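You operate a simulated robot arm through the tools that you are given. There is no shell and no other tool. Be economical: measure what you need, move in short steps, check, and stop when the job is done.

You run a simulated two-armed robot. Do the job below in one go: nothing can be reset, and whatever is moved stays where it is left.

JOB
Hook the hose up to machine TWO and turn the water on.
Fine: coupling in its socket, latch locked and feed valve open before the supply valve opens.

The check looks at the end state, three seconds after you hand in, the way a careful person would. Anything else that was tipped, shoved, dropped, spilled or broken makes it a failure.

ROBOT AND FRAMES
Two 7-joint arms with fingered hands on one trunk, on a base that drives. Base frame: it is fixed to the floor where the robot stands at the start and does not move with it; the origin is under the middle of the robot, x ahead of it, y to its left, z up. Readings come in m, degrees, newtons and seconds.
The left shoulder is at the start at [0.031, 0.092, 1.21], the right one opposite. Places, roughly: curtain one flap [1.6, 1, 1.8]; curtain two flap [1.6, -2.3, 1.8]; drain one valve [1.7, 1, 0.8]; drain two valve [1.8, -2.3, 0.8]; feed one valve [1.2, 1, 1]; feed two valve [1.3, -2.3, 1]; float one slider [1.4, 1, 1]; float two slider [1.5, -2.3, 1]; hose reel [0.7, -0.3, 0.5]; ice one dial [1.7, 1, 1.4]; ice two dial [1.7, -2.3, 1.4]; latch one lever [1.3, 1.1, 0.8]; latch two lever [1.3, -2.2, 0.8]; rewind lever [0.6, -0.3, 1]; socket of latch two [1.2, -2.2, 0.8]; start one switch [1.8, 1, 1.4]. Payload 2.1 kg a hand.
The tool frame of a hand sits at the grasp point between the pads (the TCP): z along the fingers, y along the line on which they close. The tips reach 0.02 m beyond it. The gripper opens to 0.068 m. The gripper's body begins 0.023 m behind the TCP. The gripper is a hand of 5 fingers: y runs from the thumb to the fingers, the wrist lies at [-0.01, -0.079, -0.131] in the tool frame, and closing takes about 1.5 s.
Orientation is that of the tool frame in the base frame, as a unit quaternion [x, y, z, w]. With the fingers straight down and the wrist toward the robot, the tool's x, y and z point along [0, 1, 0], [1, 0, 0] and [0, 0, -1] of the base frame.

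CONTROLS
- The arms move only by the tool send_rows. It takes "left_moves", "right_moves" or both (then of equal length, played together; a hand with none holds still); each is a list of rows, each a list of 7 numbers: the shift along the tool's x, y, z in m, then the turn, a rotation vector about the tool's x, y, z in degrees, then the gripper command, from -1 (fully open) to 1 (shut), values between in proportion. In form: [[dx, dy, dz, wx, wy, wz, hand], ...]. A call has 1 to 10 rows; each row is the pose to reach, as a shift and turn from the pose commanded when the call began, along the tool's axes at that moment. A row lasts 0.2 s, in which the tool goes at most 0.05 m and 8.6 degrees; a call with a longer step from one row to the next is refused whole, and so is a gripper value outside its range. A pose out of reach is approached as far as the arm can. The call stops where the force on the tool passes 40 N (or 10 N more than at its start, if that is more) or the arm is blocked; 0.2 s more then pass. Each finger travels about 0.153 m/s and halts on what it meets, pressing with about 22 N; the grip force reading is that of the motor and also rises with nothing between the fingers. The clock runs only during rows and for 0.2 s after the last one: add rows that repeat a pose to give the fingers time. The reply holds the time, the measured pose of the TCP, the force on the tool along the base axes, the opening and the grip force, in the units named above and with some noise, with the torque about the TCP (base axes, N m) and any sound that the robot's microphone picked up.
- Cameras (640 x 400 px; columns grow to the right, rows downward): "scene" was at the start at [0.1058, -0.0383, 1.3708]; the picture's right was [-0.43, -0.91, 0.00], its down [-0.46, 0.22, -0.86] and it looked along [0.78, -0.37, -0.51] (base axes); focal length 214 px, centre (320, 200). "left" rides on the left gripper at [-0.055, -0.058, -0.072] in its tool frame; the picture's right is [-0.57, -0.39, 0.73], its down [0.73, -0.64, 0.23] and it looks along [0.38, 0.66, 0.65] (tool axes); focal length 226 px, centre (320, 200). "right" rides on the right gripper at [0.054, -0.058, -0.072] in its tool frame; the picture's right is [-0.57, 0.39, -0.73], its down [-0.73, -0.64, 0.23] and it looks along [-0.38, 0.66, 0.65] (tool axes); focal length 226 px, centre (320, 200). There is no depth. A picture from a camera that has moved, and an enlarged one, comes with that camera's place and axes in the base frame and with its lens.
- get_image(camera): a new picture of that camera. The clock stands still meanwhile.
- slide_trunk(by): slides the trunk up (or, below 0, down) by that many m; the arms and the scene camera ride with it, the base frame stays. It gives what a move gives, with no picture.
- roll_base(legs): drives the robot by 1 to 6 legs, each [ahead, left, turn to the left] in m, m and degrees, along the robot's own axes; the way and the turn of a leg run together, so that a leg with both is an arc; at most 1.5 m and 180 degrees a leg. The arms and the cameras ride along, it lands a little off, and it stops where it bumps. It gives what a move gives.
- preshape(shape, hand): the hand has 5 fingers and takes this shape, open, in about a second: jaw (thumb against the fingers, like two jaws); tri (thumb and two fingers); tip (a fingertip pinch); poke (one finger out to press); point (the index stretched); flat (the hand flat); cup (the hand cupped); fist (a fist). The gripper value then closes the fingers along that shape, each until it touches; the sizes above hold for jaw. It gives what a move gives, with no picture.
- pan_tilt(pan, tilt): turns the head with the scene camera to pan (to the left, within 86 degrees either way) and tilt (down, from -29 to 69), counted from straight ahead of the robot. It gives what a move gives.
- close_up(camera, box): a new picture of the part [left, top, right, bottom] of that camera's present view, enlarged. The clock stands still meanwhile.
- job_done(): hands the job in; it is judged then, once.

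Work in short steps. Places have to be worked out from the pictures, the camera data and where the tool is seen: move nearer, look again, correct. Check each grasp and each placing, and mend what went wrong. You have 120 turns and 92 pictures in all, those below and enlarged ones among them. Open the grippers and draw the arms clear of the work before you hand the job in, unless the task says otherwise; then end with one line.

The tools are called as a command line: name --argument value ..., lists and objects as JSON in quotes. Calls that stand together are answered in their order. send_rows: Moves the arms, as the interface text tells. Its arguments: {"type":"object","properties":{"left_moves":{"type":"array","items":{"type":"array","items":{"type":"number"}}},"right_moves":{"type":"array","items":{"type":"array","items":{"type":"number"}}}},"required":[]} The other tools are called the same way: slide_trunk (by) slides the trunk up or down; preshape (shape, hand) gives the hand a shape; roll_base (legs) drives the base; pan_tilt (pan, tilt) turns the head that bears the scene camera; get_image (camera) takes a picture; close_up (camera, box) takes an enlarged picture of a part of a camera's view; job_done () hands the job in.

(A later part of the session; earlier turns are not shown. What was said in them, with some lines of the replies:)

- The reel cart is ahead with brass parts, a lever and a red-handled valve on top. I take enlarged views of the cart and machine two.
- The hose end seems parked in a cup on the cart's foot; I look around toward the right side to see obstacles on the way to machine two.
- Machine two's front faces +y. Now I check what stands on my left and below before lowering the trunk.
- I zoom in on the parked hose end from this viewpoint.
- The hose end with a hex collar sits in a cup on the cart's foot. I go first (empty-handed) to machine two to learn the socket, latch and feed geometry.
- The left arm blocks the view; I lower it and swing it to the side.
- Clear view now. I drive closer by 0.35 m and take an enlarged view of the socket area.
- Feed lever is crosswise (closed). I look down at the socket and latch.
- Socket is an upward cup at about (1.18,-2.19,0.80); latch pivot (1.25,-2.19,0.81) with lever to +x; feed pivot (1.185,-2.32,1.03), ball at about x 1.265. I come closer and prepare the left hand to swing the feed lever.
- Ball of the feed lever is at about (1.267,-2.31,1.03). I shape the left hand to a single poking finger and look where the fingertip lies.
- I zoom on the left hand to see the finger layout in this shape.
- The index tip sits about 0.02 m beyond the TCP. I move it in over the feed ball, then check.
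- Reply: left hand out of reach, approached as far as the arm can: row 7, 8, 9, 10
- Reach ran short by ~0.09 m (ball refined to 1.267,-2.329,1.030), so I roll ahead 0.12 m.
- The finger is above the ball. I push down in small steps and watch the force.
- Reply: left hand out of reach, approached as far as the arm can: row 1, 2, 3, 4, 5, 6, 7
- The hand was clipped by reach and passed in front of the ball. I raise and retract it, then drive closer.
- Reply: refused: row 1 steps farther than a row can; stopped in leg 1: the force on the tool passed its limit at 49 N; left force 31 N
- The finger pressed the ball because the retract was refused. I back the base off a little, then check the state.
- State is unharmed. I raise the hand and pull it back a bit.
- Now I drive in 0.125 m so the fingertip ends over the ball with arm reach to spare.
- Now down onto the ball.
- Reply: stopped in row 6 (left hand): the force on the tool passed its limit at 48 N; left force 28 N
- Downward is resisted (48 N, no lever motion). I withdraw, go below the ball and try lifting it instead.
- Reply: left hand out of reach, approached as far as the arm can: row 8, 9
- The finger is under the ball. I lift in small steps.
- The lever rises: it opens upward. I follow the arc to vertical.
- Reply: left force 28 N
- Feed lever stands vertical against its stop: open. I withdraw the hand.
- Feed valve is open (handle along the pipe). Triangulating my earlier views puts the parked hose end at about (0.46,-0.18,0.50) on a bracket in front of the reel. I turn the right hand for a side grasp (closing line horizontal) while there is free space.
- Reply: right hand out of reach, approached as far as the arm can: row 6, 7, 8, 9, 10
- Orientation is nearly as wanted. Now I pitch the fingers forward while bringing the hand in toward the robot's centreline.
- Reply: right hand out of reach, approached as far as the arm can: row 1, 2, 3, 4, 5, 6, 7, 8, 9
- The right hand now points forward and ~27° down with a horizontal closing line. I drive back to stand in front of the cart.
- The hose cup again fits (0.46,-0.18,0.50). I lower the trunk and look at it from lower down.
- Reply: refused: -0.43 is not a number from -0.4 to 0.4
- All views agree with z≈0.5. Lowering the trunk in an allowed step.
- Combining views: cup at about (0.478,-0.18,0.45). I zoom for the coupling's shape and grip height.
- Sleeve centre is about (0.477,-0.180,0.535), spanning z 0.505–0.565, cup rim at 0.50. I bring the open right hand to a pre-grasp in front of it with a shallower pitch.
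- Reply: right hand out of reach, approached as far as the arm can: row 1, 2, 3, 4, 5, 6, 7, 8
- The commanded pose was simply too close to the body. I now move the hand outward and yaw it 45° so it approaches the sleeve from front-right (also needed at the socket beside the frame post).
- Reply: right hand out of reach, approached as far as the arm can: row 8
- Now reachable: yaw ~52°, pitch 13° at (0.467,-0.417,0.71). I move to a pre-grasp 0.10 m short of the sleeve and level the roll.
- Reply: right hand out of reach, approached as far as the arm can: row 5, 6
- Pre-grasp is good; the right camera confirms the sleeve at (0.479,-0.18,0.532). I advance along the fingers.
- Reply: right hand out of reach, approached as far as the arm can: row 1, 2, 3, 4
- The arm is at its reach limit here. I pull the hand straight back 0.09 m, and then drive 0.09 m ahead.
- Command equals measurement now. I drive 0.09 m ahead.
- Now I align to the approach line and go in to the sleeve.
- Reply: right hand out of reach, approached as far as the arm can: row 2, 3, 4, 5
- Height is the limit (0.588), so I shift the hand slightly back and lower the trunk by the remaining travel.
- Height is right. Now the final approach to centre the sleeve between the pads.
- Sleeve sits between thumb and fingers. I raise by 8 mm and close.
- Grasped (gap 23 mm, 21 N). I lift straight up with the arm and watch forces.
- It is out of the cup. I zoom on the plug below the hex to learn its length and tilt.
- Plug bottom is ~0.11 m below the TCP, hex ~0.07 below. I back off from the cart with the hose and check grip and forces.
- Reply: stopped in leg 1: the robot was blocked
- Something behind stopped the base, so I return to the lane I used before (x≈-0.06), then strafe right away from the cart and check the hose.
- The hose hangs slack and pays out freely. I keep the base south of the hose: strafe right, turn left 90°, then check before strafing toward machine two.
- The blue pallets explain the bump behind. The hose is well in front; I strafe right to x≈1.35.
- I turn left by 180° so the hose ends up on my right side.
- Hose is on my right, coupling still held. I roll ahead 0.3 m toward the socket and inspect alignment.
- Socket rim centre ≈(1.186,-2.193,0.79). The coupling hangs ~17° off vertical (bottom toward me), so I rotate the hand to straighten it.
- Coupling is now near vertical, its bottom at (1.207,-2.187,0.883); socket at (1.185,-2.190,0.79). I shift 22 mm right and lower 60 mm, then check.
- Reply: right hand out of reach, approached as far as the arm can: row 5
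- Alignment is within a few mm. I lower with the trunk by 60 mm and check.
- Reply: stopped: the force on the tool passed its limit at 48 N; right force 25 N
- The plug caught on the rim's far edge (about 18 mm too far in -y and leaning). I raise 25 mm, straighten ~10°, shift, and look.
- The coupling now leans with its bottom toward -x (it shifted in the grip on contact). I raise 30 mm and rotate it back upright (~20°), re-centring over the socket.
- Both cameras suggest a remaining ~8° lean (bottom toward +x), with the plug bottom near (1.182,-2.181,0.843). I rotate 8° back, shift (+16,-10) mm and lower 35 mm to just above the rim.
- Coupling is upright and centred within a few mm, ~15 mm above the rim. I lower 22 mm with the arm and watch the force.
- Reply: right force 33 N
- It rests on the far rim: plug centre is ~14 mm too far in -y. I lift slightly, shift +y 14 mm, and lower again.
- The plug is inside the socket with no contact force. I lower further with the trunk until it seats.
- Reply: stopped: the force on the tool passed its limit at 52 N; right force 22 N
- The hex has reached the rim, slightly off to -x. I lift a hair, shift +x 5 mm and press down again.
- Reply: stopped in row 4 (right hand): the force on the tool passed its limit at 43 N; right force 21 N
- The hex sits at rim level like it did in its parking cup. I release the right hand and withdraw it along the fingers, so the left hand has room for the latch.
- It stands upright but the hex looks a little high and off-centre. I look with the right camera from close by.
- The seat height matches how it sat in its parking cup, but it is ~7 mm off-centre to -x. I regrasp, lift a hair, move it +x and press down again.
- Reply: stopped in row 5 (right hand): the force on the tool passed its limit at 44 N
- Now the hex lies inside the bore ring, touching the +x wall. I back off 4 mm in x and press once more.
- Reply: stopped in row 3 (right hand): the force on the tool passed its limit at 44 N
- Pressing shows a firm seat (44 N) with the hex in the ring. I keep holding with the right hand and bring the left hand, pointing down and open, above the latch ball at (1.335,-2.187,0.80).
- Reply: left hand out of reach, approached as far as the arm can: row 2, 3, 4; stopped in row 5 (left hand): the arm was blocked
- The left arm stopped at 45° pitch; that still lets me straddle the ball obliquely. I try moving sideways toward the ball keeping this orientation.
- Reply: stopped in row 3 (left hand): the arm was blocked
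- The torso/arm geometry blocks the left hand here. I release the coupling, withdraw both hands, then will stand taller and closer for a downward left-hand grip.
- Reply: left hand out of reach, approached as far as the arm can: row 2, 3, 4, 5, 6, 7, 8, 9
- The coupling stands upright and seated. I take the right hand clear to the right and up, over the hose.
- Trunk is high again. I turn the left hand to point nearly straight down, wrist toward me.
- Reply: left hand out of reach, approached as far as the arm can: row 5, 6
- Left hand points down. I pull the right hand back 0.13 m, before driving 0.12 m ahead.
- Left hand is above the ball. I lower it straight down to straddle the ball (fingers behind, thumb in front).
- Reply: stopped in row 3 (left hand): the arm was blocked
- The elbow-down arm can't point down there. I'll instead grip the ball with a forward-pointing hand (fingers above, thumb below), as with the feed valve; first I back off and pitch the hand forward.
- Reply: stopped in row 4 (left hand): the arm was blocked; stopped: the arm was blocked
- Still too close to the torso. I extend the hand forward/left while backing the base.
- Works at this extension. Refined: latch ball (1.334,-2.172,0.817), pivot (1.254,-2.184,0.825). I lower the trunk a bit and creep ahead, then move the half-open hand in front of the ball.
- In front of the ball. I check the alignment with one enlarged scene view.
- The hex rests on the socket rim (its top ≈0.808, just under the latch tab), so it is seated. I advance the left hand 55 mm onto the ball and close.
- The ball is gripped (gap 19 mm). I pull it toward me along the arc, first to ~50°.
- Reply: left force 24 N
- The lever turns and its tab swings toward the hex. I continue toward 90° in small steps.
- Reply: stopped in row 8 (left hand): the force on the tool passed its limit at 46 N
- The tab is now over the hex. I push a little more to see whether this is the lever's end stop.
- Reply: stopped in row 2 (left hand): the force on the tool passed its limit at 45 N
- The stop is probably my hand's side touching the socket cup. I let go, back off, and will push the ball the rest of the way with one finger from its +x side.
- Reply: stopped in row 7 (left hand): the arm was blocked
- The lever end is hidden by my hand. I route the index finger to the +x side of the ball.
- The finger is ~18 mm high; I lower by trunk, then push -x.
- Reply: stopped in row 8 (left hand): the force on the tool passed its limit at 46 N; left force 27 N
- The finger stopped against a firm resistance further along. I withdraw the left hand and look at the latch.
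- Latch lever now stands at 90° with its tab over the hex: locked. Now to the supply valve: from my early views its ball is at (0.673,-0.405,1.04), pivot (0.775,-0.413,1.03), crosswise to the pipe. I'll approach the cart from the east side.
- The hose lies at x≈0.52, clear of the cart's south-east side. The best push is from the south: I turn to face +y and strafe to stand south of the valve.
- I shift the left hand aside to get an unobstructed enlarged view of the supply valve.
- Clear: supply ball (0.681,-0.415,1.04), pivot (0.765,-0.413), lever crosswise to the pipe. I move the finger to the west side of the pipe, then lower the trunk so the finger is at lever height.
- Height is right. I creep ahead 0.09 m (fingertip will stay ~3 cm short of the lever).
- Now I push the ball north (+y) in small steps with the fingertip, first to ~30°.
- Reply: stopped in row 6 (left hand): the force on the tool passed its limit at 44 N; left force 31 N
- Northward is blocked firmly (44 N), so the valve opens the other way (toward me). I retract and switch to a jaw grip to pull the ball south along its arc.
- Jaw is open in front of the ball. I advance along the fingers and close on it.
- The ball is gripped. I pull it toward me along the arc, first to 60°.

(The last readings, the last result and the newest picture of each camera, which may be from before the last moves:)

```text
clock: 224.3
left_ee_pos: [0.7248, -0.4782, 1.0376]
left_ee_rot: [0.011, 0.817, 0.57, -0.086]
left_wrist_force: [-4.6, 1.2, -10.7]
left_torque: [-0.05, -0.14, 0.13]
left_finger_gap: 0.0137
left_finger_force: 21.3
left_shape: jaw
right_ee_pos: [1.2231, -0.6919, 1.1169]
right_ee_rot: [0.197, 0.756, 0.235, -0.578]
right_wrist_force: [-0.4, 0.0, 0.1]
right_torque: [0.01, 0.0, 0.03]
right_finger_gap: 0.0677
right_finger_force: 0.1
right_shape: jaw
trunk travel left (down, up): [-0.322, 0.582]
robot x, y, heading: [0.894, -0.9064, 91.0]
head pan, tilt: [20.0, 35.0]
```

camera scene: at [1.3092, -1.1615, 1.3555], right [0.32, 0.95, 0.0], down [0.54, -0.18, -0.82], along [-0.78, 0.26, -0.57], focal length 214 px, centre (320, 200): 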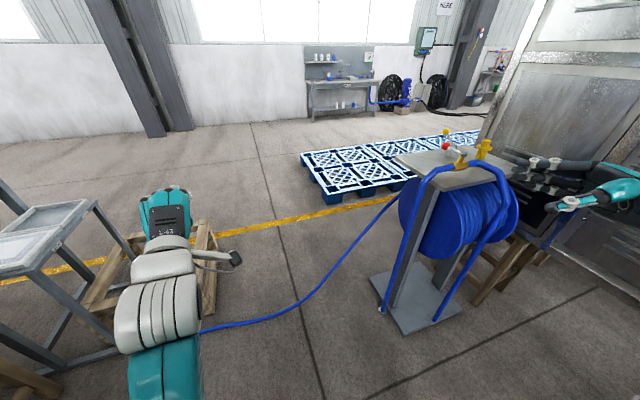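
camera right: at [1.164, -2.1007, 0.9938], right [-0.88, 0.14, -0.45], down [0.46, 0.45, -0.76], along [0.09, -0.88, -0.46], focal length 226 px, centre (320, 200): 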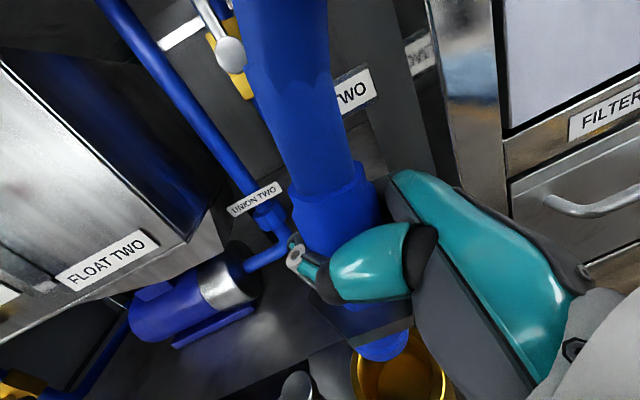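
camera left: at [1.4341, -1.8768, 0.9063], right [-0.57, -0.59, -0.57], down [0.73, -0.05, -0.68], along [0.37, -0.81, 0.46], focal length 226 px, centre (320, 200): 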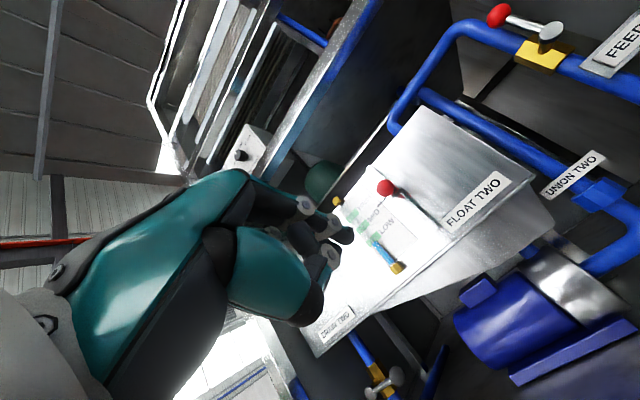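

It turns easily. I carry on to the 90° stop.

send_rows --left_moves '[[-0.005, -0.0003, -0.0032, 0, 0, 0, 1], [-0.0099, -0.0006, -0.0062, 0, 0, 0, 1], [-0.0193, -0.0006, -0.0104, 0, 0, 0, 1], [-0.0305, 0.0, -0.014, 0, 0, 0, 1], [-0.0405, 0.001, -0.0159, 0, 0, 0, 1], [-0.0477, 0.002, -0.0165, 0, 0, 0, 1], [-0.0547, 0.0032, -0.0163, 0, 0, 0, 1]]'

```text
clock: 225.6
left_ee_pos: [0.7578, -0.4882, 1.0351]
left_ee_rot: [0.002, 0.818, 0.568, -0.094]
left_wrist_force: [-22.8, 9.0, -6.3]
left_torque: [0.05, -0.09, 0.23]
left_finger_gap: 0.013
left_finger_force: 22.2
left_shape: jaw
right_ee_pos: [1.2184, -0.6876, 1.1173]
right_ee_rot: [0.196, 0.757, 0.233, -0.578]
right_wrist_force: [0.4, 0.5, -0.3]
right_torque: [0.02, 0.01, -0.04]
right_finger_gap: 0.0677
right_finger_force: 0.0
right_shape: jaw
trunk travel left (down, up): [-0.322, 0.582]
robot x, y, heading: [0.8986, -0.908, 91.3]
head pan, tilt: [20.0, 35.0]
stopped in row 6 (left hand): the force on the tool passed its limit at 44 N (the readings are from after the stop); the commanded pose is now the measured one
```

A firm stop at about 90°. I let go, retract the hand upward and back, and use the last picture to check.

send_rows --left_moves '[[0, 0, 0, 0, 0, 0, 0], [0, 0, 0, 0, 0, 0, -1], [0, 0, 0, 0, 0, 0, -1], [0, 0, -0.02, 0, 0, 0, -1], [0, 0.0, -0.05, 0, 0, 0, -1], [0, 0.01, -0.09, 0, 0, 0, -1], [-0.03, 0.03, -0.12, 0, 0, 0, -1], [-0.07, 0.05, -0.13, 0, 0, 0, -1], [-0.11, 0.06, -0.13, 0, 0, 0, -1]]'

roll_base --legs '[[-0.15, 0, 0]]'

```text
clock: 227.6
left_ee_pos: [0.8909, -0.5751, 1.1065]
left_ee_rot: [0.021, 0.807, 0.571, -0.147]
left_wrist_force: [-0.6, -0.9, -0.4]
left_torque: [0.02, 0.02, 0.03]
left_finger_gap: 0.0677
left_finger_force: 0.0
left_shape: jaw
left hand out of reach, approached as far as the arm can: row 6, 7, 8
right_ee_pos: [1.2239, -0.6897, 1.1161]
right_ee_rot: [0.196, 0.755, 0.235, -0.579]
right_wrist_force: [0.1, 0.7, 0.0]
right_torque: [0.01, 0.0, 0.02]
right_finger_gap: 0.0678
right_finger_force: 0.0
right_shape: jaw
trunk travel left (down, up): [-0.322, 0.582]
robot x, y, heading: [0.8969, -0.9071, 91.1]
head pan, tilt: [20.0, 35.0]
```

```text
clock: 228.9
left_ee_pos: [0.8937, -0.7257, 1.1063]
left_ee_rot: [0.022, 0.807, 0.572, -0.146]
left_wrist_force: [0.5, 0.7, 0.6]
left_torque: [0.0, 0.01, -0.01]
left_finger_gap: 0.0678
left_finger_force: 0.0
left_shape: jaw
right_ee_pos: [1.2253, -0.8408, 1.1172]
right_ee_rot: [0.197, 0.756, 0.235, -0.579]
right_wrist_force: [-0.3, 0.3, 0.2]
right_torque: [-0.01, 0.02, 0.04]
right_finger_gap: 0.0678
right_finger_force: 0.1
right_shape: jaw
trunk travel left (down, up): [-0.322, 0.582]
robot x, y, heading: [0.8973, -1.0575, 91.1]
head pan, tilt: [20.0, 35.0]
```

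Last picture: the supply valve.

close_up --camera "scene" --box '[260, 90, 420, 200]'

```text
3.64 times, centred on (340, 145) of scene
camera zoom: at [0.8654, -0.9345, 1.2347], right [0.93, 0.36, 0.0], down [0.2, -0.54, -0.82], along [-0.29, 0.77, -0.57], focal length 780 px, centre (247, 400)
```

zoom: 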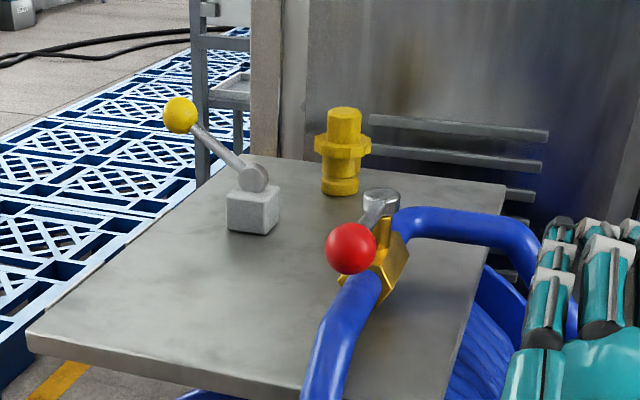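

The supply lever now points along the pipe: pivot (0.762,-0.409), ball (0.764,-0.493), so it is open. Both hands are open and clear of the work, so I hand in.

job_done

```text
The job is handed in.
```

I hooked the hose up to machine TWO and turned the water on: the coupling is in its socket with the hex resting on the rim, the latch is locked, and the feed valve was opened before the supply valve. I saw each lever in its end position, but I heard and saw nothing that shows water flowing. While I was backing up with the hose, the base was stopped once by something behind me, most likely the blue pallets. I saw no sign that anything had shifted.
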